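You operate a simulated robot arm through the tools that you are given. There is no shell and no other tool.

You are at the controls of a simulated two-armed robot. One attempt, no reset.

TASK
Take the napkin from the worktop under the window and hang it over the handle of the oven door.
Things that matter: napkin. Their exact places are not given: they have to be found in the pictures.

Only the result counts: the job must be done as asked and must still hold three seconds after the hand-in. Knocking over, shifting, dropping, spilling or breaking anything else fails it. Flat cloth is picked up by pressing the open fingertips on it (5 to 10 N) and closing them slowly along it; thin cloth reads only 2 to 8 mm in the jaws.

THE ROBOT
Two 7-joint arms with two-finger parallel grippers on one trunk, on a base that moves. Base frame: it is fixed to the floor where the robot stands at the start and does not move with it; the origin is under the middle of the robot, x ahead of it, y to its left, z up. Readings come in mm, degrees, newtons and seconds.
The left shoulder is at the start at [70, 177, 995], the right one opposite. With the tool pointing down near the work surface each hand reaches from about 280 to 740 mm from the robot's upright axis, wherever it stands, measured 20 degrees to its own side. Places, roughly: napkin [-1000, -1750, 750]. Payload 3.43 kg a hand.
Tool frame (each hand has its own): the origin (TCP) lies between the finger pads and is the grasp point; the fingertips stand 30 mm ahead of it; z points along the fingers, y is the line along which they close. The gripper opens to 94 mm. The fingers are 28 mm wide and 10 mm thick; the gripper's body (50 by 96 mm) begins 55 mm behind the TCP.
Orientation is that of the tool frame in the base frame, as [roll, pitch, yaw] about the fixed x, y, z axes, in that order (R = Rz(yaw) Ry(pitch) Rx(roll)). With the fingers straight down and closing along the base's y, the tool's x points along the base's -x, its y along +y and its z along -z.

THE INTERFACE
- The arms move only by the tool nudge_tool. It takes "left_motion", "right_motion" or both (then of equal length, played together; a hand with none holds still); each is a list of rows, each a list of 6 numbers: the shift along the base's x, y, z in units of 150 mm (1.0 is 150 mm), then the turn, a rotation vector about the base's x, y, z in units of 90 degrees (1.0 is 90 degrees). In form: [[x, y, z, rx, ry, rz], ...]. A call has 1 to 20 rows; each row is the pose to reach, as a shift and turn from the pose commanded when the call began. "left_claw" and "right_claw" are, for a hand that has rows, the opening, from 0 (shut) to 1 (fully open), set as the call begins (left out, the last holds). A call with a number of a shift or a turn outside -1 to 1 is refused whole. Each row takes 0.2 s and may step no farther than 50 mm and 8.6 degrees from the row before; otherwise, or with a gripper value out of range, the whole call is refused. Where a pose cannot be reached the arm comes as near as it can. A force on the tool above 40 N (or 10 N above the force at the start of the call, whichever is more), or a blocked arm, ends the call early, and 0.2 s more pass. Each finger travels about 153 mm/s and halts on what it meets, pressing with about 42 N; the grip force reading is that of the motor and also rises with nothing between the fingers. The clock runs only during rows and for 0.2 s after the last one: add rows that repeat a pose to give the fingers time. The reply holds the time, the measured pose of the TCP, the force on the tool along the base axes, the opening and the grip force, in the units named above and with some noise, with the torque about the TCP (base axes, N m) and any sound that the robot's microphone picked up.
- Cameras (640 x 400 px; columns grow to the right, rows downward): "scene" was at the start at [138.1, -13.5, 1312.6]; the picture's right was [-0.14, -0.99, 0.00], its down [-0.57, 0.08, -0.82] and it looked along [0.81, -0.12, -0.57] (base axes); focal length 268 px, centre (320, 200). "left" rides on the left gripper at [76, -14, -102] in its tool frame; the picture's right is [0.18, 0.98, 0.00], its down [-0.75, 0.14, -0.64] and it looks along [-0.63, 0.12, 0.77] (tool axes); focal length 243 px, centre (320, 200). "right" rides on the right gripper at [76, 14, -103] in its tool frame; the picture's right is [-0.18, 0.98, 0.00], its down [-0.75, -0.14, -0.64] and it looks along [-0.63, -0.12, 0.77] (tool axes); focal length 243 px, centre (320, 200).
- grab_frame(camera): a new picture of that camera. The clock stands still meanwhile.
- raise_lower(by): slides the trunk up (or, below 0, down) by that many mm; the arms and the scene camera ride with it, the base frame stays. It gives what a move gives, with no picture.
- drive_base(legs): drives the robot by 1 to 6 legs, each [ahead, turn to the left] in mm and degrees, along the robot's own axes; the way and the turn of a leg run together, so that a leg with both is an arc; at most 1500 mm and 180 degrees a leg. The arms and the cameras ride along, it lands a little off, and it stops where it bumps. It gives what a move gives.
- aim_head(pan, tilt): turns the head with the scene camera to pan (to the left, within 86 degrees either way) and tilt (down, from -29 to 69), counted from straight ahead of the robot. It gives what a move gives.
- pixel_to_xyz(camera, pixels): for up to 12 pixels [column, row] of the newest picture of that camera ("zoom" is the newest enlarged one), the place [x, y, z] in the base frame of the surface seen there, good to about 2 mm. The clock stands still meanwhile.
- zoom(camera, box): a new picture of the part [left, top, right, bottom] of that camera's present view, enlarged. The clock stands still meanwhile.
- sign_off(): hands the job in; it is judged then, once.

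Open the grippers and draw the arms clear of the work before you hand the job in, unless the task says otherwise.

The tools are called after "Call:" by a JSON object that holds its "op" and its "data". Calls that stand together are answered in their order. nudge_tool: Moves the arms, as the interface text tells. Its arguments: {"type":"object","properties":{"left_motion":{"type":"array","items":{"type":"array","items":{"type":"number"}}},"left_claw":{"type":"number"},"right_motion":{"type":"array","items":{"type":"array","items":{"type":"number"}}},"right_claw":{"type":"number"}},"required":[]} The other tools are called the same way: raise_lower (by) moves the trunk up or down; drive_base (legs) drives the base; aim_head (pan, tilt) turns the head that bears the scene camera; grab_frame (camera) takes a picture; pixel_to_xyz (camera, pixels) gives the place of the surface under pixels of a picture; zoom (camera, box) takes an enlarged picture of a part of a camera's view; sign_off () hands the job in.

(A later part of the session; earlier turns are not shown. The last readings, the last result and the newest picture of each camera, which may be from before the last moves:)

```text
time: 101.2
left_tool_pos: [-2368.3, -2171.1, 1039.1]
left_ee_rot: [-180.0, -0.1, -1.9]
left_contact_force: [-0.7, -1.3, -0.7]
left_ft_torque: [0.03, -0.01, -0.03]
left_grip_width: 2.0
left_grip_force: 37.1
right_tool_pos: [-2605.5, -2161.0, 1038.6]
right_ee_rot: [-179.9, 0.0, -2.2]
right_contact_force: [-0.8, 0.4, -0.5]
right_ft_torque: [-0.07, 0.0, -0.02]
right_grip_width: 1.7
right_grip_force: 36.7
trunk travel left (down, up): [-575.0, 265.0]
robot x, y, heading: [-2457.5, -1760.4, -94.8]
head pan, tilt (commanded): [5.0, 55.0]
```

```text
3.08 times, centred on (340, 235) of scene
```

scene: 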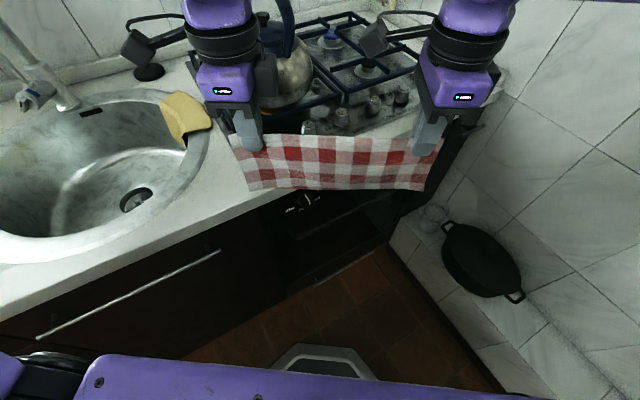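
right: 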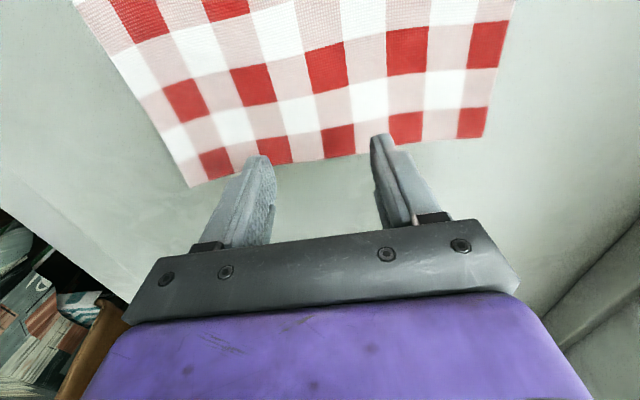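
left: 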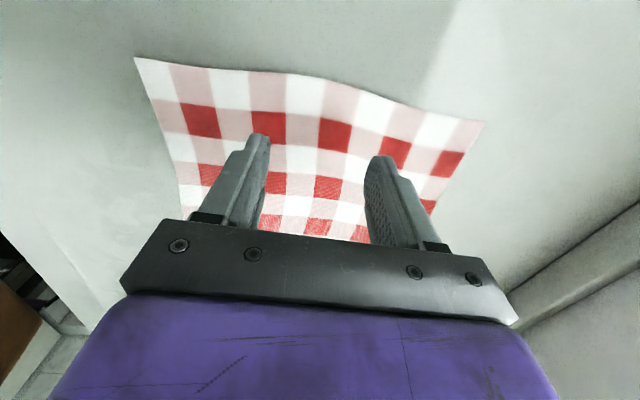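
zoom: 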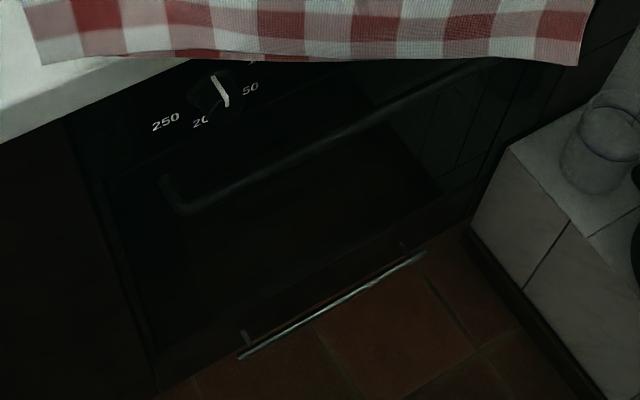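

The oven handle bar is visible from about (178,205) to (495,68). I measure along it, and the door behind.

Call:
{"op": "pixel_to_xyz", "data": {"camera": "zoom", "pixels": [[190, 206], [220, 193], [270, 168], [320, 145], [370, 121], [420, 98], [470, 76], [165, 182], [300, 120], [400, 160], [222, 95], [495, 66]]}}

Call:
{"op": "pixel_to_xyz", "data": {"camera": "zoom", "pixels": [[318, 136], [319, 139], [320, 142], [321, 148], [322, 151], [323, 154], [324, 157], [168, 190], [175, 215], [300, 180]]}}

```text
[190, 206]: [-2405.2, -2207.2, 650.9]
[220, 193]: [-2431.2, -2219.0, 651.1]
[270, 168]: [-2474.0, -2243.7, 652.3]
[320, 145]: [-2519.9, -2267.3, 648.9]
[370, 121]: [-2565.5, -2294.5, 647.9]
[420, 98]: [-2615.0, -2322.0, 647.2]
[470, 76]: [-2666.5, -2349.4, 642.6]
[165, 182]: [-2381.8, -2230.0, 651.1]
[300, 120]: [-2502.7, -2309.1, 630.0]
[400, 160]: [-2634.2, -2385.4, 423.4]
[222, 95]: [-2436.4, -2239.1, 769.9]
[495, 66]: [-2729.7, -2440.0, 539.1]
```

```text
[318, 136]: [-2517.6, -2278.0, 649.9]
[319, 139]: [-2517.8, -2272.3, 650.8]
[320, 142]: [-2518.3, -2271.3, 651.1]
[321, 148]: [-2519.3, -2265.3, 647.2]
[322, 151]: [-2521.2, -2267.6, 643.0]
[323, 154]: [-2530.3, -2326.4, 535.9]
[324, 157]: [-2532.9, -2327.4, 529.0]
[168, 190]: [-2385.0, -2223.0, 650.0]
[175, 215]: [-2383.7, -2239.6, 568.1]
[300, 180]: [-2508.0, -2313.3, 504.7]
```

The bar runs at v≈702–717, top z≈651, from u≈3185 to about 3575; the door is at v≈749. I now turn both hands about 32 degrees together so the napkin's fold is parallel to the bar, moving it in front of the oven.

Call:
{"op": "nudge_tool", "data": {"left_motion": [[-0.118, 0.037, -0.04, 0, 0, 0.036], [-0.236, 0.073, -0.08, 0, 0, 0.072], [-0.353, 0.11, -0.12, 0, 0, 0.108], [-0.471, 0.146, -0.16, 0, 0, 0.144], [-0.589, 0.183, -0.2, 0, 0, 0.18]], "right_motion": [[-0.096, -0.049, -0.04, 0, 0, 0.036], [-0.193, -0.098, -0.08, 0, 0, 0.072], [-0.289, -0.147, -0.12, 0, 0, 0.108], [-0.386, -0.196, -0.16, 0, 0, 0.144], [-0.482, -0.245, -0.2, 0, 0, 0.18]]}}

Call:
{"op": "nudge_tool", "data": {"left_motion": [[-0.118, 0.037, -0.04, 0, 0, 0.036], [-0.236, 0.073, -0.08, 0, 0, 0.072], [-0.353, 0.11, -0.12, 0, 0, 0.108], [-0.471, 0.146, -0.16, 0, 0, 0.144], [-0.589, 0.183, -0.2, 0, 0, 0.18]], "right_motion": [[-0.096, -0.049, -0.04, 0, 0, 0.036], [-0.193, -0.098, -0.08, 0, 0, 0.072], [-0.289, -0.147, -0.12, 0, 0, 0.108], [-0.386, -0.196, -0.16, 0, 0, 0.144], [-0.482, -0.245, -0.2, 0, 0, 0.18]]}}

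Call:
{"op": "grab_frame", "data": {"camera": "scene"}}

```text
time: 102.4
left_tool_pos: [-2458.9, -2143.1, 1008.6]
left_ee_rot: [-180.0, 0.0, 14.4]
left_contact_force: [0.2, -0.2, 0.7]
left_ft_torque: [0.01, -0.03, -0.04]
left_grip_width: 2.0
left_grip_force: 36.4
right_tool_pos: [-2679.9, -2198.2, 1008.7]
right_ee_rot: [-179.9, 0.0, 14.1]
right_contact_force: [-0.6, 0.2, -0.2]
right_ft_torque: [0.0, -0.01, -0.05]
right_grip_width: 1.8
right_grip_force: 36.8
trunk travel left (down, up): [-575.0, 265.0]
robot x, y, heading: [-2460.6, -1759.6, -94.6]
head pan, tilt (commanded): [5.0, 55.0]
```

```text
time: 103.6
left_tool_pos: [-2545.9, -2116.0, 978.3]
left_ee_rot: [-180.0, 0.0, 30.5]
left_contact_force: [-0.2, -0.7, -0.3]
left_ft_torque: [-0.01, -0.01, -0.04]
left_grip_width: 2.1
left_grip_force: 36.6
right_tool_pos: [-2752.0, -2234.9, 978.3]
right_ee_rot: [-179.8, 0.0, 30.3]
right_contact_force: [1.0, 0.3, -0.2]
right_ft_torque: [0.01, 0.01, -0.03]
right_grip_width: 2.1
right_grip_force: 36.4
trunk travel left (down, up): [-575.0, 265.0]
robot x, y, heading: [-2459.9, -1760.4, -94.9]
head pan, tilt (commanded): [5.0, 55.0]
```

```text
taken
```

scene: 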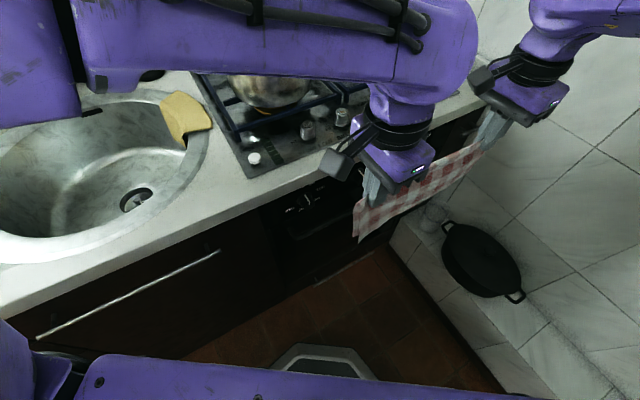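

Both hands are now parallel to the bar at u≈3263 and 3501, v≈560. Before lowering I measure where the left forearm and elbow are relative to the counter.

Call:
{"op": "pixel_to_xyz", "data": {"camera": "scene", "pixels": [[100, 60], [40, 80], [250, 50], [440, 50], [30, 120], [400, 100], [600, 20], [540, 40], [110, 85], [10, 340]]}}

Call:
{"op": "aim_head", "data": {"pan": 40, "tilt": 35}}

Call:
{"op": "grab_frame", "data": {"camera": "scene"}}

```text
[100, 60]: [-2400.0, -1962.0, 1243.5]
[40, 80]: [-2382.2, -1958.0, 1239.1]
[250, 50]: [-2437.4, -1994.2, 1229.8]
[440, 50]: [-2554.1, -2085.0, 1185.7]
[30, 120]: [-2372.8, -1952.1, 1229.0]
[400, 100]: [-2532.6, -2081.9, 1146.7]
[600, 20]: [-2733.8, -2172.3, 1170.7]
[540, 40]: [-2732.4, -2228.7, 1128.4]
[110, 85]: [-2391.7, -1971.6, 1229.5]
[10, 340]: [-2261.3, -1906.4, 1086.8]
```

```text
time: 104.6
left_tool_pos: [-2544.7, -2116.1, 979.3]
left_ee_rot: [179.9, 0.0, 30.5]
left_contact_force: [-1.5, 0.9, 0.5]
left_ft_torque: [-0.02, 0.02, -0.03]
left_grip_width: 2.0
left_grip_force: 36.8
right_tool_pos: [-2751.3, -2233.0, 977.9]
right_ee_rot: [-179.9, 0.1, 30.3]
right_contact_force: [-0.2, -0.2, 0.4]
right_ft_torque: [-0.02, 0.0, -0.06]
right_grip_width: 2.0
right_grip_force: 36.5
trunk travel left (down, up): [-575.0, 265.0]
robot x, y, heading: [-2463.4, -1758.9, -94.9]
head pan, tilt (commanded): [40.0, 35.0]
```

```text
taken
```

scene: 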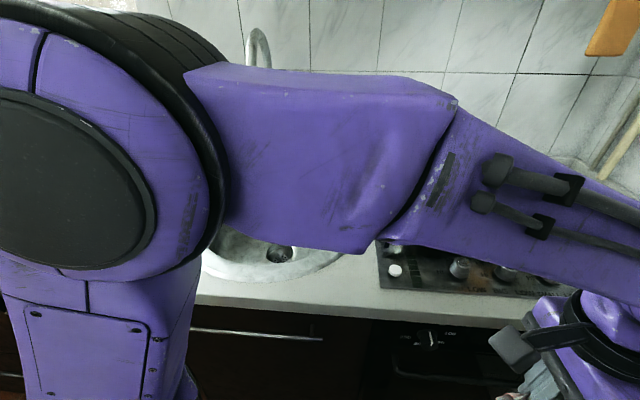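

The elbow is high (z≈1200) and stays on my side of the counter edge, so lowering is clear. I lower both hands and tilt the tools 25 degrees toward the door, in the first of two moves.

Call:
{"op": "nudge_tool", "data": {"left_motion": [[0, 0, -0.145, -0.04, -0.023, 0], [0, 0, -0.289, -0.08, -0.046, 0], [0, 0, -0.434, -0.12, -0.069, 0], [0, 0, -0.578, -0.16, -0.093, 0], [0, 0, -0.723, -0.2, -0.116, 0], [0, 0, -0.867, -0.2406, -0.1389, 0]], "right_motion": [[0, 0, -0.145, -0.04, -0.023, 0], [0, 0, -0.289, -0.08, -0.046, 0], [0, 0, -0.434, -0.12, -0.069, 0], [0, 0, -0.578, -0.16, -0.093, 0], [0, 0, -0.723, -0.2, -0.116, 0], [0, 0, -0.867, -0.2406, -0.1389, 0]]}}

Call:
{"op": "aim_head", "data": {"pan": -5, "tilt": 55}}

Call:
{"op": "grab_frame", "data": {"camera": "scene"}}

```text
time: 106.0
left_tool_pos: [-2554.2, -2117.0, 869.0]
left_ee_rot: [155.8, 3.1, 30.6]
left_contact_force: [0.2, -0.1, -0.3]
left_ft_torque: [0.03, -0.02, -0.01]
left_grip_width: 1.8
left_grip_force: 36.5
right_tool_pos: [-2751.8, -2234.0, 847.9]
right_ee_rot: [155.0, 0.0, 30.1]
right_contact_force: [0.5, -0.6, 0.1]
right_ft_torque: [0.07, 0.0, 0.03]
right_grip_width: 1.8
right_grip_force: 36.6
trunk travel left (down, up): [-575.0, 265.0]
robot x, y, heading: [-2464.1, -1760.0, -94.7]
head pan, tilt (commanded): [40.0, 35.0]
```

```text
time: 107.1
left_tool_pos: [-2549.3, -2121.0, 866.4]
left_ee_rot: [156.3, 2.7, 31.2]
left_contact_force: [-0.2, -0.1, -0.4]
left_ft_torque: [0.06, 0.02, 0.02]
left_grip_width: 1.9
left_grip_force: 36.4
right_tool_pos: [-2748.8, -2233.4, 847.6]
right_ee_rot: [155.1, 0.0, 30.2]
right_contact_force: [-0.7, -0.2, -0.1]
right_ft_torque: [0.06, 0.01, -0.02]
right_grip_width: 2.1
right_grip_force: 37.1
trunk travel left (down, up): [-575.0, 265.0]
robot x, y, heading: [-2459.9, -1760.7, -94.6]
head pan, tilt (commanded): [-5.0, 55.0]
```

```text
taken
```

scene: 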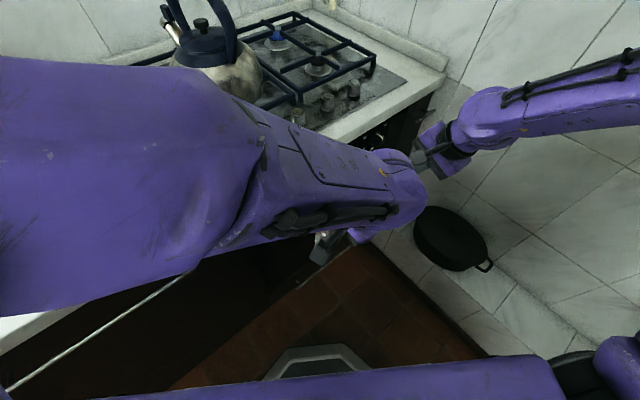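

The left hand lags its command by about 18 mm and 3 degrees, perhaps near a limit. I hold briefly to see if it settles.

Call:
{"op": "nudge_tool", "data": {"left_motion": [[0, 0, 0, 0, 0, 0], [0, 0, 0, 0, 0, 0], [0, 0, 0, 0, 0, 0]], "right_motion": [[0, 0, 0, 0, 0, 0], [0, 0, 0, 0, 0, 0], [0, 0, 0, 0, 0, 0]]}}

```text
time: 107.9
left_tool_pos: [-2548.8, -2120.6, 864.0]
left_ee_rot: [156.4, 2.5, 31.3]
left_contact_force: [0.5, 0.4, -0.8]
left_ft_torque: [0.03, 0.02, -0.01]
left_grip_width: 1.8
left_grip_force: 36.5
right_tool_pos: [-2751.5, -2234.2, 848.3]
right_ee_rot: [155.0, 0.1, 30.3]
right_contact_force: [-0.4, 0.0, -1.3]
right_ft_torque: [0.04, 0.04, 0.0]
right_grip_width: 2.1
right_grip_force: 36.8
trunk travel left (down, up): [-575.0, 265.0]
robot x, y, heading: [-2460.4, -1762.6, -94.5]
head pan, tilt (commanded): [-5.0, 55.0]
```

Rather than bend the arms further down, I lower the trunk by 130 mm, which carries both hands down together with the arms in their present comfortable posture.

Call:
{"op": "raise_lower", "data": {"by": -130}}

Call:
{"op": "grab_frame", "data": {"camera": "scene"}}

Call:
{"op": "grab_frame", "data": {"camera": "left"}}

Call:
{"op": "grab_frame", "data": {"camera": "right"}}

```text
time: 109.5
left_tool_pos: [-2548.5, -2119.4, 733.8]
left_ee_rot: [156.5, 2.6, 31.2]
left_contact_force: [-0.1, 0.7, -0.4]
left_ft_torque: [0.01, 0.0, -0.01]
left_grip_width: 1.6
left_grip_force: 36.3
right_tool_pos: [-2751.4, -2233.9, 718.7]
right_ee_rot: [155.1, 0.2, 30.2]
right_contact_force: [0.1, -0.5, -0.5]
right_ft_torque: [0.01, 0.02, -0.01]
right_grip_width: 1.9
right_grip_force: 36.7
trunk travel left (down, up): [-445.0, 395.0]
robot x, y, heading: [-2459.5, -1762.5, -95.0]
head pan, tilt (commanded): [-5.0, 55.0]
```

```text
taken
```

scene: 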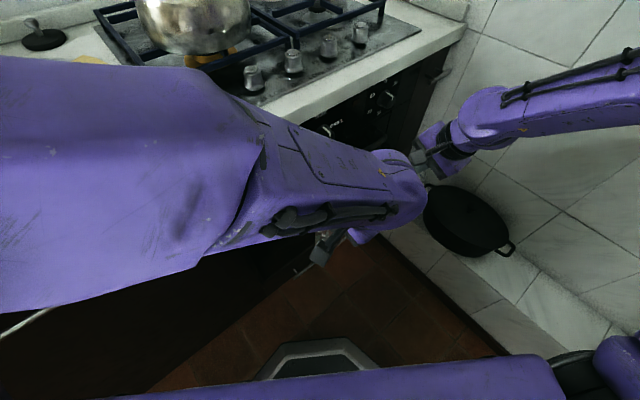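

```text
taken
```

left: 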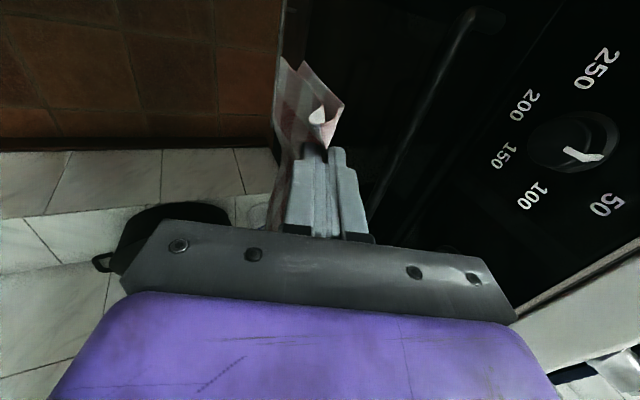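

```text
taken
```

right: 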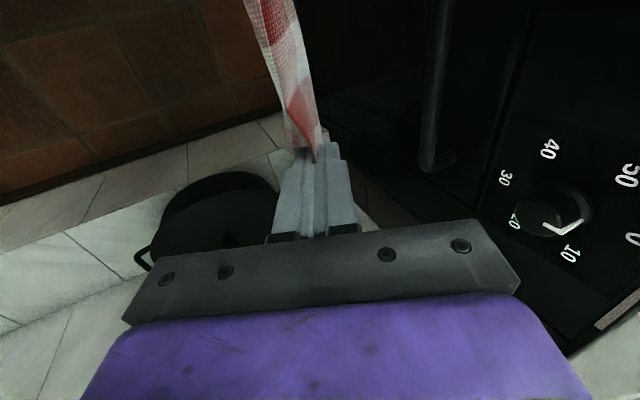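

The wrist views look nicely along the bar: bar at (440,100) in the left picture, knob at (575,145). I try tilting further in small steps to see whether the left arm follows.

Call:
{"op": "nudge_tool", "data": {"left_motion": [[0, 0, 0, -0.02, -0.011, 0], [0, 0, 0, -0.04, -0.023, 0], [0, 0, 0, -0.06, -0.035, 0], [0, 0, 0, -0.08, -0.046, 0], [0, 0, 0, -0.08, -0.046, 0]], "right_motion": [[0, 0, 0, -0.02, -0.011, 0], [0, 0, 0, -0.04, -0.023, 0], [0, 0, 0, -0.06, -0.035, 0], [0, 0, 0, -0.08, -0.046, 0], [0, 0, 0, -0.08, -0.046, 0]]}}

```text
time: 110.7
left_tool_pos: [-2550.7, -2121.1, 740.5]
left_ee_rot: [148.0, 3.3, 31.4]
left_contact_force: [0.0, 0.5, -0.1]
left_ft_torque: [0.02, 0.02, -0.01]
left_grip_width: 1.7
left_grip_force: 37.3
right_tool_pos: [-2751.0, -2233.8, 718.2]
right_ee_rot: [146.8, 0.2, 30.3]
right_contact_force: [0.1, 0.6, -0.2]
right_ft_torque: [0.01, 0.01, 0.0]
right_grip_width: 2.1
right_grip_force: 36.3
trunk travel left (down, up): [-445.0, 395.0]
robot x, y, heading: [-2459.8, -1758.5, -94.9]
head pan, tilt (commanded): [-5.0, 55.0]
```

The left hand rises rather than tilting cleanly, likely because it is too close to my body. I advance both hands 60 mm toward the door, which gives the left arm more room.

Call:
{"op": "nudge_tool", "data": {"left_motion": [[0.04, -0.069, 0, 0, 0, 0], [0.08, -0.138, 0, 0, 0, 0], [0.12, -0.208, 0, 0, 0, 0], [0.16, -0.277, 0, 0, 0, 0], [0.2, -0.346, 0, 0, 0, 0], [0.2, -0.346, 0, 0, 0, 0]], "right_motion": [[0.04, -0.069, 0, 0, 0, 0], [0.08, -0.138, 0, 0, 0, 0], [0.12, -0.208, 0, 0, 0, 0], [0.16, -0.277, 0, 0, 0, 0], [0.2, -0.346, 0, 0, 0, 0], [0.2, -0.346, 0, 0, 0, 0]]}}

```text
time: 112.1
left_tool_pos: [-2520.7, -2172.9, 738.1]
left_ee_rot: [147.9, 3.3, 30.9]
left_contact_force: [-0.4, -0.2, 0.4]
left_ft_torque: [0.04, 0.02, 0.01]
left_grip_width: 1.7
left_grip_force: 36.6
right_tool_pos: [-2719.7, -2286.2, 720.3]
right_ee_rot: [146.8, 0.1, 30.2]
right_contact_force: [-0.1, 0.5, 0.1]
right_ft_torque: [0.01, -0.01, 0.03]
right_grip_width: 2.0
right_grip_force: 36.5
trunk travel left (down, up): [-445.0, 395.0]
robot x, y, heading: [-2462.7, -1761.5, -94.7]
head pan, tilt (commanded): [-5.0, 55.0]
```

The left now tracks; it just sits 18 mm higher and 3 degrees off. I correct the left hand's height and pitch to match the right.

Call:
{"op": "nudge_tool", "data": {"left_motion": [[0, 0, -0.03, 0.003, -0.009, -0.002], [0, 0, -0.06, 0.005, -0.018, -0.004], [0, 0, -0.09, 0.008, -0.028, -0.006], [0, 0, -0.12, 0.01, -0.037, -0.008], [0, 0, -0.12, 0.01, -0.037, -0.008]]}}

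```text
time: 113.5
left_tool_pos: [-2518.3, -2178.8, 729.5]
left_ee_rot: [147.3, 1.3, 31.3]
left_contact_force: [1.1, 0.7, 0.2]
left_ft_torque: [0.04, 0.0, 0.01]
left_grip_width: 2.2
left_grip_force: 36.4
right_tool_pos: [-2719.7, -2286.4, 719.1]
right_ee_rot: [146.8, 0.2, 30.1]
right_contact_force: [0.2, 0.0, -0.1]
right_ft_torque: [0.03, 0.0, 0.01]
right_grip_width: 2.0
right_grip_force: 36.4
trunk travel left (down, up): [-445.0, 395.0]
robot x, y, heading: [-2461.1, -1759.2, -94.7]
head pan, tilt (commanded): [-5.0, 55.0]
stopped in row 5 (left hand): the arm was blocked; the commanded pose is now the measured one
```

The left arm reports being blocked by something. I look to the left to find what it touches.

Call:
{"op": "aim_head", "data": {"pan": 50, "tilt": 40}}

Call:
{"op": "grab_frame", "data": {"camera": "scene"}}

Call:
{"op": "aim_head", "data": {"pan": 10, "tilt": 40}}

Call:
{"op": "grab_frame", "data": {"camera": "scene"}}

Call:
{"op": "grab_frame", "data": {"camera": "left"}}

```text
time: 114.7
left_tool_pos: [-2518.1, -2176.3, 727.2]
left_ee_rot: [147.3, 1.1, 31.2]
left_contact_force: [-0.5, 0.2, -0.7]
left_ft_torque: [-0.01, -0.02, -0.02]
left_grip_width: 1.7
left_grip_force: 37.0
right_tool_pos: [-2719.2, -2286.8, 718.8]
right_ee_rot: [146.8, 0.2, 30.2]
right_contact_force: [0.3, 0.4, -0.3]
right_ft_torque: [0.01, 0.01, -0.03]
right_grip_width: 1.8
right_grip_force: 37.0
trunk travel left (down, up): [-445.0, 395.0]
robot x, y, heading: [-2460.7, -1758.8, -94.8]
head pan, tilt (commanded): [50.0, 40.0]
```

```text
taken
```

scene: 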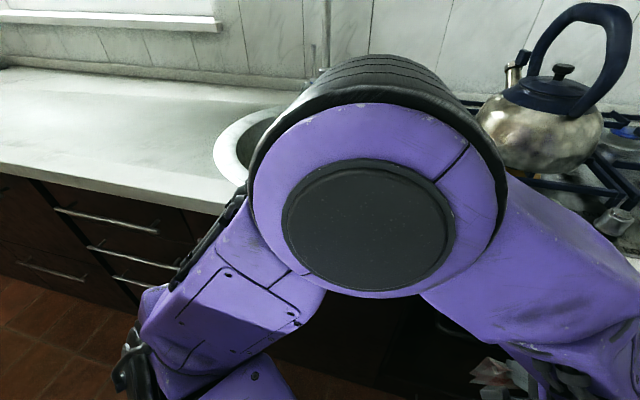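

```text
time: 115.8
left_tool_pos: [-2518.8, -2176.9, 726.2]
left_ee_rot: [147.4, 1.0, 31.2]
left_contact_force: [-0.7, 0.2, 1.3]
left_ft_torque: [0.02, 0.01, -0.03]
left_grip_width: 1.9
left_grip_force: 36.6
right_tool_pos: [-2719.8, -2287.0, 719.6]
right_ee_rot: [146.8, 0.2, 30.1]
right_contact_force: [0.5, 0.5, -0.6]
right_ft_torque: [0.02, 0.06, -0.01]
right_grip_width: 2.0
right_grip_force: 36.8
trunk travel left (down, up): [-445.0, 395.0]
robot x, y, heading: [-2461.5, -1758.6, -94.8]
head pan, tilt (commanded): [10.0, 40.0]
```

```text
taken
```

scene: 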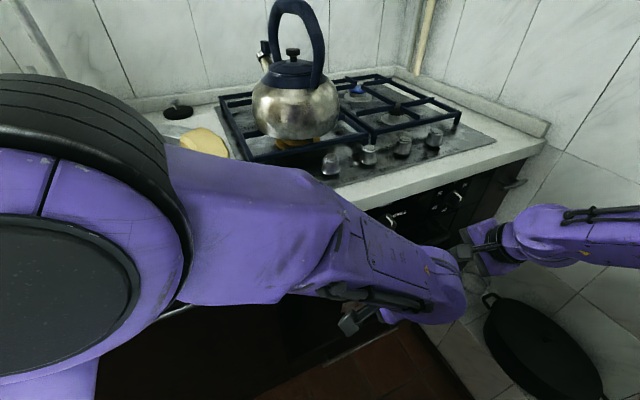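

```text
taken
```

left: 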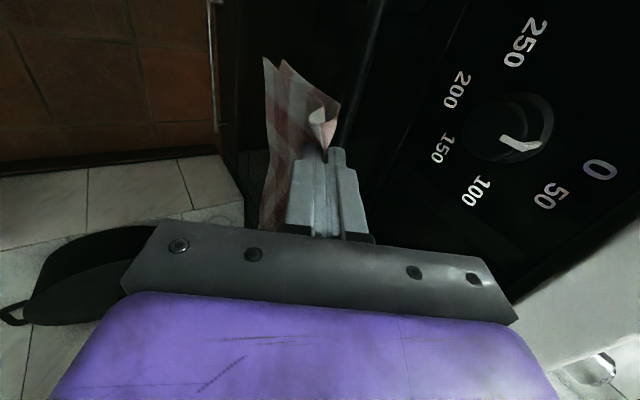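

The left elbow is the big joint in front of the camera; I measure elbow and forearm points to compare with the counter edge (v≈723, z≈800–860).

Call:
{"op": "pixel_to_xyz", "data": {"camera": "scene", "pixels": [[190, 160], [100, 100], [150, 130], [250, 175], [310, 185], [350, 215], [400, 245], [440, 260], [300, 290], [60, 300], [170, 200]]}}

```text
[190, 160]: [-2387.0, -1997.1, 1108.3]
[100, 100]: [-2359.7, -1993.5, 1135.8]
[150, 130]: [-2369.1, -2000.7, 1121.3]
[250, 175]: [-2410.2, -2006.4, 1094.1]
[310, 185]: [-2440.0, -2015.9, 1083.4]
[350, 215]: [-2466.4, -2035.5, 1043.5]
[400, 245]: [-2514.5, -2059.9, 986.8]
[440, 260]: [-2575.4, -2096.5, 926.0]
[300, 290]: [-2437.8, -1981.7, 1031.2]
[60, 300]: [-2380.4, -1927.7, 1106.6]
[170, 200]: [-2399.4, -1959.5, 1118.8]
```

The elbow is well clear of the counter (z≈1100), so the "block" is the left arm's own joint limit in this folded posture; the present 57° tilt can still work between the knobs. I measure the knobs and counter underside in both wrist pictures.

Call:
{"op": "pixel_to_xyz", "data": {"camera": "left", "pixels": [[510, 130], [470, 135], [550, 125], [515, 95], [505, 160], [380, 60], [560, 300], [620, 250], [400, 200]]}}

Call:
{"op": "grab_frame", "data": {"camera": "right"}}

```text
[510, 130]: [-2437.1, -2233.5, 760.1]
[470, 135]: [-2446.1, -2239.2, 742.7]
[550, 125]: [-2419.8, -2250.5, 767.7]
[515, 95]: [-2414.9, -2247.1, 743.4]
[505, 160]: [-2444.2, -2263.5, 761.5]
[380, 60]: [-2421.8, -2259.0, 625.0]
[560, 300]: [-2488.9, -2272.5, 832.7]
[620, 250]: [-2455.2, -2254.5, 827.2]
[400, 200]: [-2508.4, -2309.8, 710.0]
```

```text
taken
```

right: 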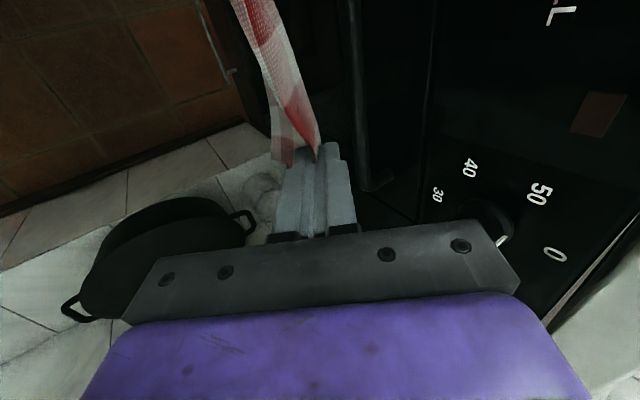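

Knob 1 is centred at u≈3227, z≈758, front face v≈716. I measure the knob near the right hand and the right end of the bar.

Call:
{"op": "pixel_to_xyz", "data": {"camera": "right", "pixels": [[488, 215], [505, 225], [470, 205], [375, 180], [365, 150], [360, 100], [392, 178], [600, 110], [440, 190], [285, 160], [318, 150]]}}

Call:
{"op": "zoom", "data": {"camera": "right", "box": [220, 60, 540, 260]}}

```text
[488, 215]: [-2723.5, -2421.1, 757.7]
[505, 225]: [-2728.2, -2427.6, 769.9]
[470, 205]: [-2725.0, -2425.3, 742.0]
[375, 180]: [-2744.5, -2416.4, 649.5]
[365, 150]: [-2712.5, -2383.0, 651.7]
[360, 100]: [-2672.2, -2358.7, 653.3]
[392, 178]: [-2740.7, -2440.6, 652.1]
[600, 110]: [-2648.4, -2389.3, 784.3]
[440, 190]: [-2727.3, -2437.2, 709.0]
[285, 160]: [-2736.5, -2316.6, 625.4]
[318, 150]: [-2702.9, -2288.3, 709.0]
```

```text
2.00 times, centred on (380, 160) of right
```

zoom: 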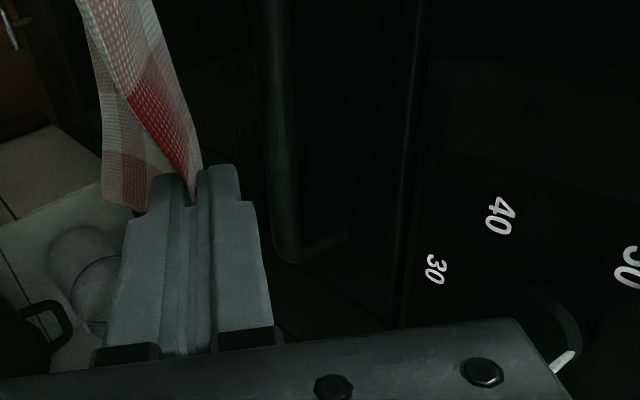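

The right knob is at u≈3569 and the bar ends at about u=3585, so hands at u=3275 and 3512 pass between the knobs. I advance both to v≈660, still in front of the bar, and then lower the trunk slightly.

Call:
{"op": "nudge_tool", "data": {"left_motion": [[0.02, -0.053, -0.007, 0, 0, 0], [0.042, -0.106, -0.015, 0, 0, 0], [0.063, -0.16, -0.022, 0, 0, 0], [0.085, -0.213, -0.03, 0, 0, 0], [0.085, -0.213, -0.03, 0, 0, 0]], "right_motion": [[0.016, -0.068, 0, 0, 0, 0], [0.032, -0.136, 0, 0, 0, 0], [0.048, -0.203, 0, 0, 0, 0], [0.064, -0.271, 0, 0, 0, 0], [0.064, -0.271, 0, 0, 0, 0]]}}

```text
time: 117.0
left_tool_pos: [-2508.0, -2213.0, 736.2]
left_ee_rot: [147.8, 3.3, 31.6]
left_contact_force: [0.0, 0.4, 0.4]
left_ft_torque: [0.0, 0.01, -0.01]
left_grip_width: 1.9
left_grip_force: 36.7
right_tool_pos: [-2708.8, -2326.5, 719.7]
right_ee_rot: [146.8, 0.2, 30.2]
right_contact_force: [0.4, -0.9, -0.5]
right_ft_torque: [0.02, 0.0, 0.01]
right_grip_width: 2.0
right_grip_force: 36.5
trunk travel left (down, up): [-445.0, 395.0]
robot x, y, heading: [-2460.3, -1763.3, -94.8]
head pan, tilt (commanded): [10.0, 40.0]
```

The left arm is being pushed off without any force at the tool, so its elbow (about 150 mm from the camera) is probably touching my own head. I pan the head away to the right and try the left correction again.

Call:
{"op": "aim_head", "data": {"pan": -60, "tilt": 20}}

Call:
{"op": "nudge_tool", "data": {"left_motion": [[0, 0, -0.03, 0.003, -0.009, -0.002], [0, 0, -0.06, 0.005, -0.018, -0.004], [0, 0, -0.09, 0.008, -0.028, -0.006], [0, 0, -0.11, 0.01, -0.037, -0.01], [0, 0, -0.11, 0.01, -0.037, -0.01]]}}

```text
time: 118.4
left_tool_pos: [-2506.0, -2214.0, 733.7]
left_ee_rot: [148.2, 2.7, 32.0]
left_contact_force: [-0.5, -0.9, -0.8]
left_ft_torque: [0.03, 0.05, -0.01]
left_grip_width: 2.0
left_grip_force: 37.0
right_tool_pos: [-2709.4, -2326.4, 718.8]
right_ee_rot: [146.8, 0.2, 30.1]
right_contact_force: [-0.1, 0.7, -1.1]
right_ft_torque: [0.01, 0.02, 0.04]
right_grip_width: 1.7
right_grip_force: 37.0
trunk travel left (down, up): [-445.0, 395.0]
robot x, y, heading: [-2464.5, -1757.4, -94.8]
head pan, tilt (commanded): [-60.0, 20.0]
```

```text
time: 119.8
left_tool_pos: [-2505.4, -2219.9, 732.2]
left_ee_rot: [147.9, 1.7, 31.9]
left_contact_force: [0.1, -0.5, 0.1]
left_ft_torque: [0.06, 0.02, -0.02]
left_grip_width: 2.1
left_grip_force: 36.8
right_tool_pos: [-2708.8, -2326.3, 719.7]
right_ee_rot: [146.8, 0.2, 30.1]
right_contact_force: [0.4, -0.6, -0.5]
right_ft_torque: [0.04, 0.0, 0.01]
right_grip_width: 2.1
right_grip_force: 36.6
trunk travel left (down, up): [-445.0, 395.0]
robot x, y, heading: [-2460.6, -1757.6, -94.8]
head pan, tilt (commanded): [-60.0, 20.0]
stopped in row 5 (left hand): the arm was blocked; the commanded pose is now the measured one
```

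Still blocked: the left hand lies right of my centreline, so that arm is folded across my chest. I turn the base 12 degrees to the right, which swings the hands away from the door and puts the left hand back on its own side.

Call:
{"op": "drive_base", "data": {"legs": [[0, -12]]}}

Call:
{"op": "grab_frame", "data": {"camera": "left"}}

```text
time: 121.0
left_tool_pos: [-2599.7, -2201.9, 731.6]
left_ee_rot: [148.1, 1.7, 20.1]
left_contact_force: [-0.9, 0.4, 0.6]
left_ft_torque: [0.06, -0.02, 0.02]
left_grip_width: 1.6
left_grip_force: 36.9
right_tool_pos: [-2819.0, -2264.9, 718.3]
right_ee_rot: [146.8, 0.2, 18.5]
right_contact_force: [0.1, 0.1, 0.0]
right_ft_torque: [0.0, 0.01, 0.01]
right_grip_width: 1.8
right_grip_force: 37.1
trunk travel left (down, up): [-445.0, 395.0]
robot x, y, heading: [-2461.6, -1760.1, -106.3]
head pan, tilt (commanded): [-60.0, 20.0]
```

```text
taken
```

left: 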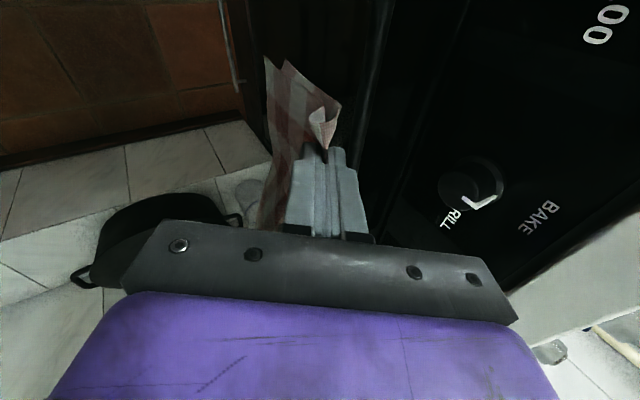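

The hands swung clear. I now move both to the staging pose in front of the bar (u≈3275/3512, v≈640, z≈716) and turn them back parallel to it.

Call:
{"op": "nudge_tool", "data": {"left_motion": [[0.0925, 0.011, -0.018, 0.0013, -0.0028, 0.0185], [0.185, 0.022, -0.036, 0.0027, -0.0057, 0.037], [0.2775, 0.033, -0.0535, 0.004, -0.0085, 0.0555], [0.37, 0.044, -0.071, 0.0053, -0.0113, 0.074], [0.4625, 0.055, -0.089, 0.0067, -0.0142, 0.0925], [0.555, 0.066, -0.107, 0.008, -0.017, 0.111], [0.555, 0.066, -0.107, 0.008, -0.017, 0.111]], "right_motion": [[0.1085, -0.05, 0, 0, 0, 0.0213], [0.217, -0.1, 0, 0, 0, 0.0427], [0.3255, -0.15, 0, 0, 0, 0.064], [0.434, -0.2, 0, 0, 0, 0.0853], [0.5425, -0.251, 0, 0, 0, 0.1067], [0.651, -0.301, 0, 0, 0, 0.128], [0.651, -0.301, 0, 0, 0, 0.128]]}}

```text
time: 122.6
left_tool_pos: [-2516.4, -2193.3, 722.2]
left_ee_rot: [149.7, 1.6, 31.1]
left_contact_force: [0.5, -0.1, -0.2]
left_ft_torque: [-0.03, 0.02, -0.01]
left_grip_width: 1.7
left_grip_force: 37.1
right_tool_pos: [-2722.0, -2310.0, 718.7]
right_ee_rot: [146.8, 0.2, 30.2]
right_contact_force: [-0.3, -0.4, -0.6]
right_ft_torque: [-0.01, -0.02, 0.01]
right_grip_width: 2.1
right_grip_force: 36.6
trunk travel left (down, up): [-445.0, 395.0]
robot x, y, heading: [-2458.6, -1759.3, -106.5]
head pan, tilt (commanded): [-60.0, 20.0]
```

Better: the left is within 6 mm and 2 degrees of its command. I look at the left arm's posture with the head.

Call:
{"op": "aim_head", "data": {"pan": 45, "tilt": 35}}

Call:
{"op": "grab_frame", "data": {"camera": "scene"}}

Call:
{"op": "aim_head", "data": {"pan": 0, "tilt": 45}}

Call:
{"op": "grab_frame", "data": {"camera": "scene"}}

```text
time: 124.4
left_tool_pos: [-2517.2, -2191.1, 721.9]
left_ee_rot: [149.6, 1.6, 30.6]
left_contact_force: [-0.5, 0.1, 0.1]
left_ft_torque: [0.02, -0.03, 0.0]
left_grip_width: 1.9
left_grip_force: 36.5
right_tool_pos: [-2721.6, -2309.8, 718.6]
right_ee_rot: [146.8, 0.2, 30.0]
right_contact_force: [0.2, 0.2, -0.1]
right_ft_torque: [0.01, -0.03, -0.02]
right_grip_width: 1.9
right_grip_force: 36.2
trunk travel left (down, up): [-445.0, 395.0]
robot x, y, heading: [-2461.7, -1756.9, -106.5]
head pan, tilt (commanded): [45.0, 35.0]
```

```text
taken
```

scene: 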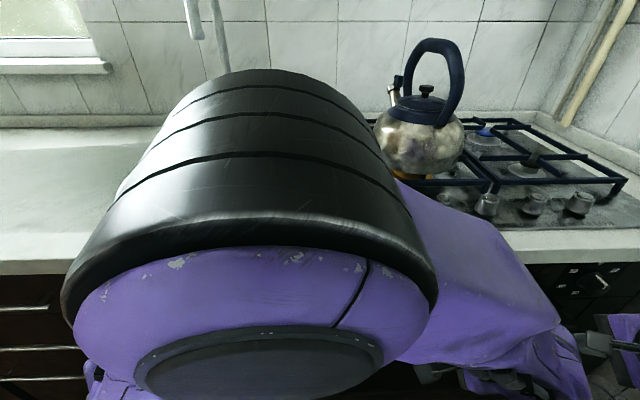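

```text
time: 125.5
left_tool_pos: [-2518.4, -2192.5, 722.2]
left_ee_rot: [149.7, 1.6, 30.8]
left_contact_force: [0.1, -0.5, 0.6]
left_ft_torque: [0.01, -0.01, -0.03]
left_grip_width: 1.9
left_grip_force: 36.5
right_tool_pos: [-2721.7, -2310.4, 718.4]
right_ee_rot: [146.8, 0.2, 30.1]
right_contact_force: [-1.3, 0.7, 0.1]
right_ft_torque: [0.01, -0.03, 0.0]
right_grip_width: 2.1
right_grip_force: 36.8
trunk travel left (down, up): [-445.0, 395.0]
robot x, y, heading: [-2460.7, -1763.1, -106.6]
head pan, tilt (commanded): [0.0, 45.0]
```

```text
taken
```

scene: 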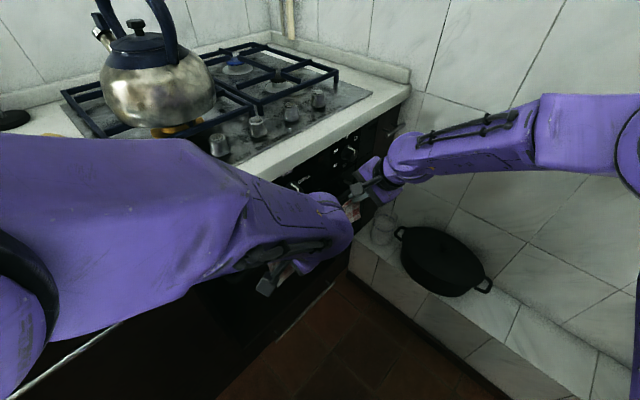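

The left arm is close to my head but now near enough in pose (θ≈59°). I lower the trunk 22 mm so the grippers will pass below the counter edge, then advance over the bar.

Call:
{"op": "raise_lower", "data": {"by": -22}}

Call:
{"op": "grab_frame", "data": {"camera": "left"}}

Call:
{"op": "grab_frame", "data": {"camera": "right"}}

```text
time: 126.2
left_tool_pos: [-2518.1, -2192.1, 700.6]
left_ee_rot: [149.6, 1.6, 30.9]
left_contact_force: [0.3, 0.5, -0.6]
left_ft_torque: [-0.01, 0.02, -0.05]
left_grip_width: 2.0
left_grip_force: 36.4
right_tool_pos: [-2721.1, -2310.3, 696.8]
right_ee_rot: [146.8, 0.2, 29.9]
right_contact_force: [0.3, 0.5, -0.1]
right_ft_torque: [0.07, -0.01, -0.02]
right_grip_width: 1.9
right_grip_force: 36.9
trunk travel left (down, up): [-423.0, 417.0]
robot x, y, heading: [-2459.8, -1760.7, -106.6]
head pan, tilt (commanded): [0.0, 45.0]
```

```text
taken
```

left: 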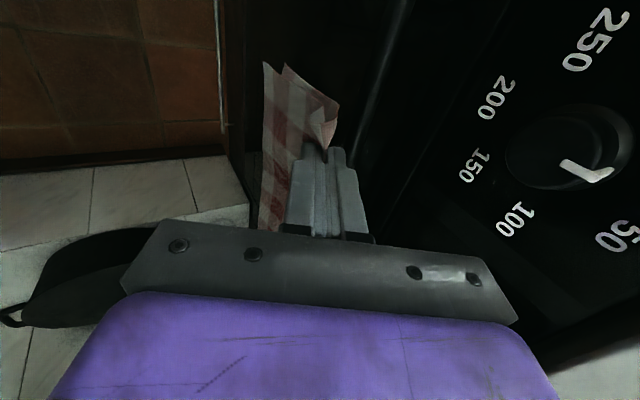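

```text
taken
```

right: 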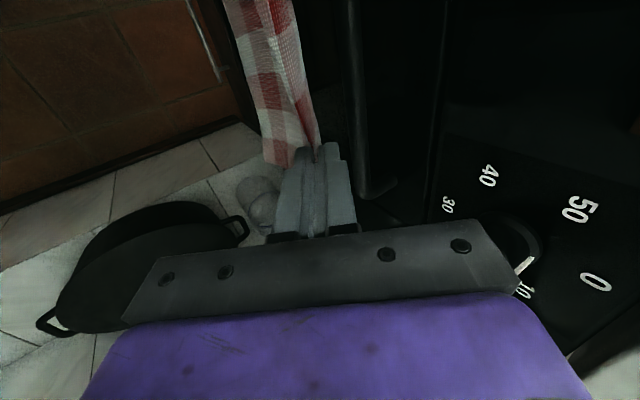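

Both fingertips hang in front of and above the bar (left picture: tips at (325,150), bar at (400,40)). I advance 60 mm toward the door over the bar, slowly.

Call:
{"op": "nudge_tool", "data": {"left_motion": [[0.033, -0.058, 0, 0, 0, 0], [0.067, -0.115, 0, 0, 0, 0], [0.1, -0.173, 0, 0, 0, 0], [0.133, -0.231, 0, 0, 0, 0], [0.167, -0.288, 0, 0, 0, 0], [0.2, -0.346, 0, 0, 0, 0]], "right_motion": [[0.033, -0.058, 0, 0, 0, 0], [0.067, -0.115, 0, 0, 0, 0], [0.1, -0.173, 0, 0, 0, 0], [0.133, -0.231, 0, 0, 0, 0], [0.167, -0.288, 0, 0, 0, 0], [0.2, -0.346, 0, 0, 0, 0]]}}

Call:
{"op": "grab_frame", "data": {"camera": "left"}}

Call:
{"op": "grab_frame", "data": {"camera": "right"}}

```text
time: 127.6
left_tool_pos: [-2488.9, -2245.1, 704.8]
left_ee_rot: [149.1, 2.3, 30.4]
left_contact_force: [-0.2, -0.6, -0.6]
left_ft_torque: [0.0, -0.03, 0.0]
left_grip_width: 1.9
left_grip_force: 36.6
right_tool_pos: [-2691.0, -2362.0, 695.9]
right_ee_rot: [146.8, 0.1, 30.1]
right_contact_force: [-0.2, 0.0, -0.1]
right_ft_torque: [0.0, 0.0, 0.02]
right_grip_width: 2.1
right_grip_force: 36.6
trunk travel left (down, up): [-423.0, 417.0]
robot x, y, heading: [-2462.2, -1759.3, -106.5]
head pan, tilt (commanded): [0.0, 45.0]
```

```text
taken
```

left: 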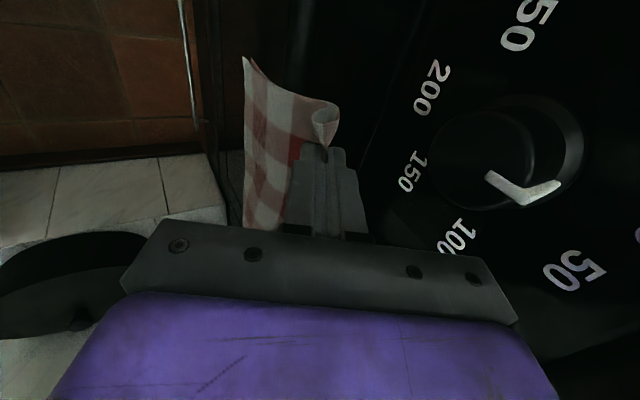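

```text
taken
```

right: 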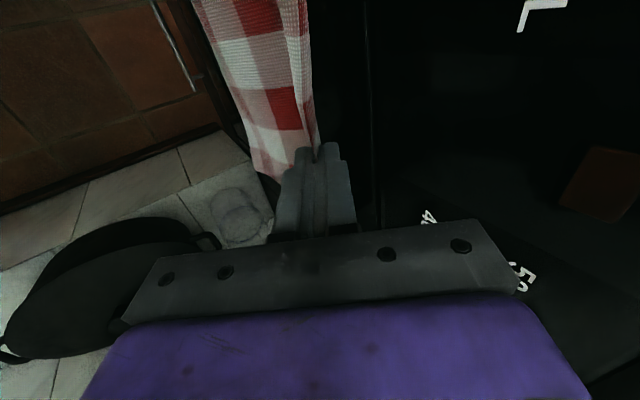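

The flaps now lie over the bar and hang in front, with the fold held above the gap. I advance the last 20 mm toward the door in small steps.

Call:
{"op": "nudge_tool", "data": {"left_motion": [[0.017, -0.029, 0, 0, 0, 0], [0.033, -0.058, 0, 0, 0, 0], [0.05, -0.087, 0, 0, 0, 0], [0.067, -0.115, 0, 0, 0, 0]], "right_motion": [[0.017, -0.029, 0, 0, 0, 0], [0.033, -0.058, 0, 0, 0, 0], [0.05, -0.087, 0, 0, 0, 0], [0.067, -0.115, 0, 0, 0, 0]]}}

Call:
{"op": "grab_frame", "data": {"camera": "left"}}

Call:
{"op": "grab_frame", "data": {"camera": "right"}}

```text
time: 128.6
left_tool_pos: [-2478.8, -2262.1, 703.5]
left_ee_rot: [149.2, 2.3, 30.7]
left_contact_force: [-0.3, -0.5, 0.3]
left_ft_torque: [0.02, 0.03, -0.01]
left_grip_width: 2.1
left_grip_force: 36.6
right_tool_pos: [-2681.3, -2379.2, 697.6]
right_ee_rot: [146.8, 0.2, 30.1]
right_contact_force: [-0.2, 0.3, 0.2]
right_ft_torque: [0.02, 0.02, 0.01]
right_grip_width: 2.2
right_grip_force: 36.7
trunk travel left (down, up): [-423.0, 417.0]
robot x, y, heading: [-2461.9, -1758.2, -106.4]
head pan, tilt (commanded): [0.0, 45.0]
```

```text
taken
```

left: 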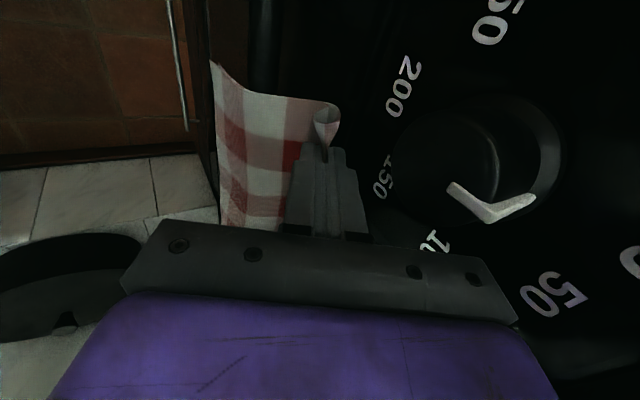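

```text
taken
```

right: 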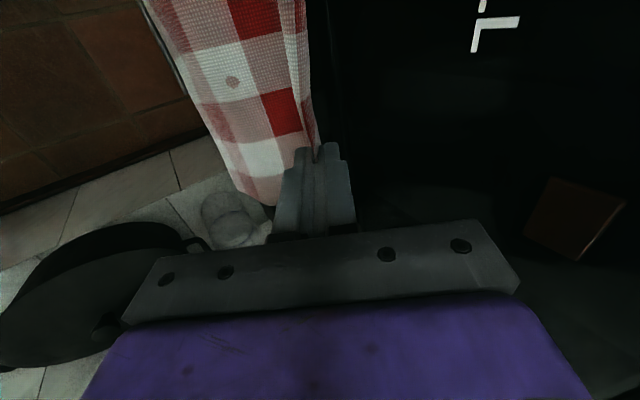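

Both fingertips hold the fold over the gap (v≈736, just short of the door). I lower the trunk 10 mm more so the fold end is barely above the bar's level behind it.

Call:
{"op": "raise_lower", "data": {"by": -12}}

Call:
{"op": "grab_frame", "data": {"camera": "left"}}

Call:
{"op": "grab_frame", "data": {"camera": "right"}}

```text
time: 129.2
left_tool_pos: [-2476.8, -2262.2, 690.4]
left_ee_rot: [149.4, 2.2, 31.0]
left_contact_force: [0.4, 0.1, -0.1]
left_ft_torque: [0.04, 0.0, -0.01]
left_grip_width: 1.9
left_grip_force: 37.1
right_tool_pos: [-2680.9, -2378.7, 684.1]
right_ee_rot: [146.7, 0.3, 30.1]
right_contact_force: [0.0, 0.1, 0.0]
right_ft_torque: [0.02, 0.02, 0.01]
right_grip_width: 1.9
right_grip_force: 36.7
trunk travel left (down, up): [-411.0, 429.0]
robot x, y, heading: [-2463.5, -1759.7, -106.6]
head pan, tilt (commanded): [0.0, 45.0]
```

```text
taken
```

left: 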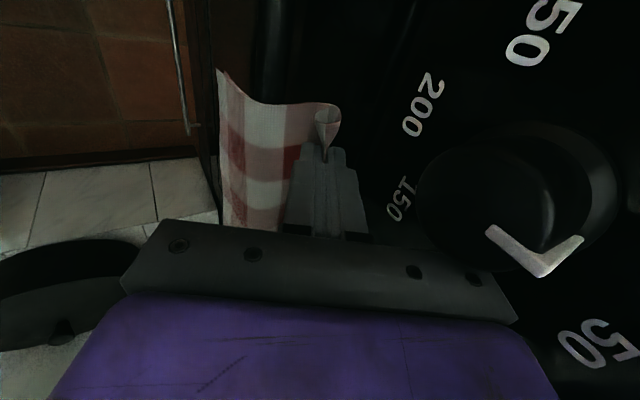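

```text
taken
```

right: 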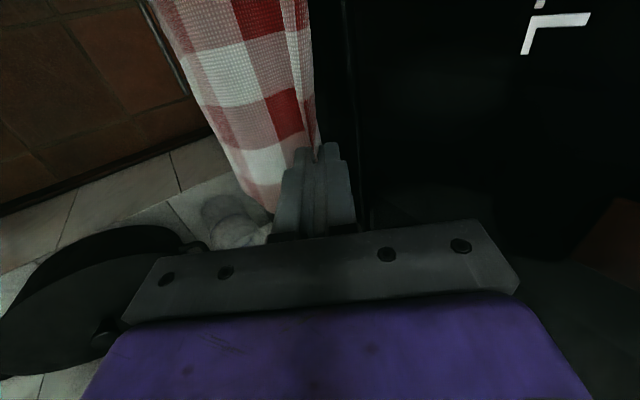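

I zoom on the left wrist view to see exactly how the cloth runs from the fingertips over the bar.

Call:
{"op": "zoom", "data": {"camera": "left", "box": [200, 40, 400, 240]}}

Call:
{"op": "pixel_to_xyz", "data": {"camera": "left", "pixels": [[218, 72], [235, 100], [260, 103], [290, 104], [325, 106], [338, 108], [325, 130], [325, 150], [225, 220], [280, 130], [345, 150], [305, 150]]}}

```text
2.00 times, centred on (300, 140) of left
```

zoom: 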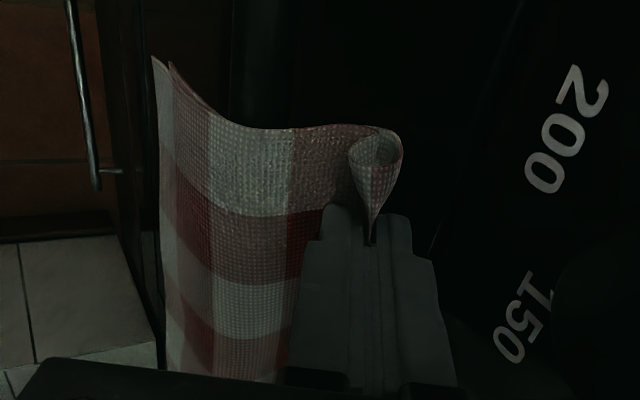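

```text
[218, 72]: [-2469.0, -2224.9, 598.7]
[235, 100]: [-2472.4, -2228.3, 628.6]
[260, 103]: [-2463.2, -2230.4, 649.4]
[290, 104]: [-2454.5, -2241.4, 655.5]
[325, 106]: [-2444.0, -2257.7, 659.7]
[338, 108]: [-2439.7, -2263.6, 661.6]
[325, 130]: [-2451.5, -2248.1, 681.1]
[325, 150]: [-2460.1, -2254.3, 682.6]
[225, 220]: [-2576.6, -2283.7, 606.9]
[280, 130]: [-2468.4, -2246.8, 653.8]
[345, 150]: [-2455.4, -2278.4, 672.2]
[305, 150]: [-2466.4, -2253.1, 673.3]
```

The cross-section is as planned: front flap hangs 53 mm below the bar top, the fold part (about 28 mm in the jaws plus 35 mm) is over the gap. I back off 4 mm for finger room and then open both jaws a little.

Call:
{"op": "nudge_tool", "data": {"left_motion": [[-0.007, 0.012, 0, 0, 0, 0], [-0.0133, 0.023, 0, 0, 0, 0]], "right_motion": [[-0.007, 0.012, 0.01, 0, 0, 0], [-0.0133, 0.023, 0.02, 0, 0, 0]]}}

Call:
{"op": "nudge_tool", "data": {"left_motion": [[0, 0, 0, 0, 0, 0]], "right_motion": [[0, 0, 0, 0, 0, 0]], "left_claw": 0.09, "right_claw": 0.09}}

Call:
{"op": "nudge_tool", "data": {"left_motion": [[0, 0, 0, 0, 0, 0], [0, 0, 0, 0, 0, 0]], "right_motion": [[0, 0, 0, 0, 0, 0], [0, 0, 0, 0, 0, 0]], "left_claw": 0.17, "right_claw": 0.17}}

Call:
{"op": "zoom", "data": {"camera": "left", "box": [200, 40, 400, 240]}}

Call:
{"op": "zoom", "data": {"camera": "right", "box": [200, 40, 400, 240]}}

```text
time: 129.8
left_tool_pos: [-2478.3, -2259.0, 686.6]
left_ee_rot: [149.7, 1.8, 31.3]
left_contact_force: [-3.2, -4.5, 2.2]
left_ft_torque: [0.4, -0.28, -0.15]
left_grip_width: 1.9
left_grip_force: 36.6
right_tool_pos: [-2684.5, -2376.0, 686.8]
right_ee_rot: [146.8, 0.2, 30.0]
right_contact_force: [0.9, -0.3, 0.0]
right_ft_torque: [0.04, -0.03, 0.0]
right_grip_width: 1.9
right_grip_force: 36.7
trunk travel left (down, up): [-411.0, 429.0]
robot x, y, heading: [-2459.3, -1759.8, -106.5]
head pan, tilt (commanded): [0.0, 45.0]
```

```text
time: 130.2
left_tool_pos: [-2477.1, -2258.6, 685.5]
left_ee_rot: [149.9, 1.7, 31.2]
left_contact_force: [-2.7, -4.2, 0.9]
left_ft_torque: [0.36, -0.22, -0.13]
left_grip_width: 8.5
left_grip_force: 0.0
right_tool_pos: [-2682.1, -2375.6, 686.3]
right_ee_rot: [146.8, 0.2, 30.0]
right_contact_force: [-0.5, -0.1, -0.5]
right_ft_torque: [-0.01, -0.02, 0.0]
right_grip_width: 8.4
right_grip_force: 0.1
trunk travel left (down, up): [-411.0, 429.0]
robot x, y, heading: [-2460.8, -1758.2, -106.4]
head pan, tilt (commanded): [0.0, 45.0]
```

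```text
time: 130.8
left_tool_pos: [-2478.9, -2257.8, 686.8]
left_ee_rot: [149.9, 1.7, 31.1]
left_contact_force: [-0.8, 3.3, -2.6]
left_ft_torque: [0.14, -0.01, -0.02]
left_grip_width: 14.0
left_grip_force: 0.0
right_tool_pos: [-2683.9, -2376.2, 686.8]
right_ee_rot: [146.8, 0.2, 29.9]
right_contact_force: [-1.7, -0.2, -2.1]
right_ft_torque: [0.06, 0.08, -0.01]
right_grip_width: 14.5
right_grip_force: 0.0
trunk travel left (down, up): [-411.0, 429.0]
robot x, y, heading: [-2460.0, -1756.4, -106.5]
head pan, tilt (commanded): [0.0, 45.0]
```

```text
2.00 times, centred on (300, 140) of left
```

zoom: 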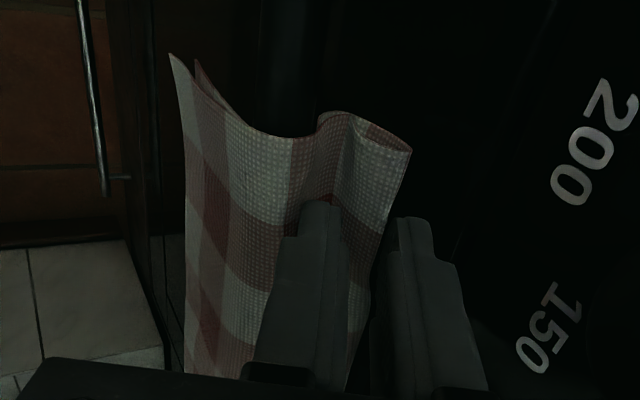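

```text
2.00 times, centred on (300, 140) of right
```

zoom: 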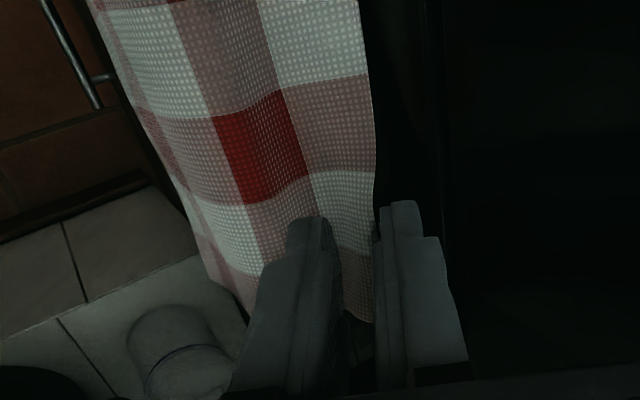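

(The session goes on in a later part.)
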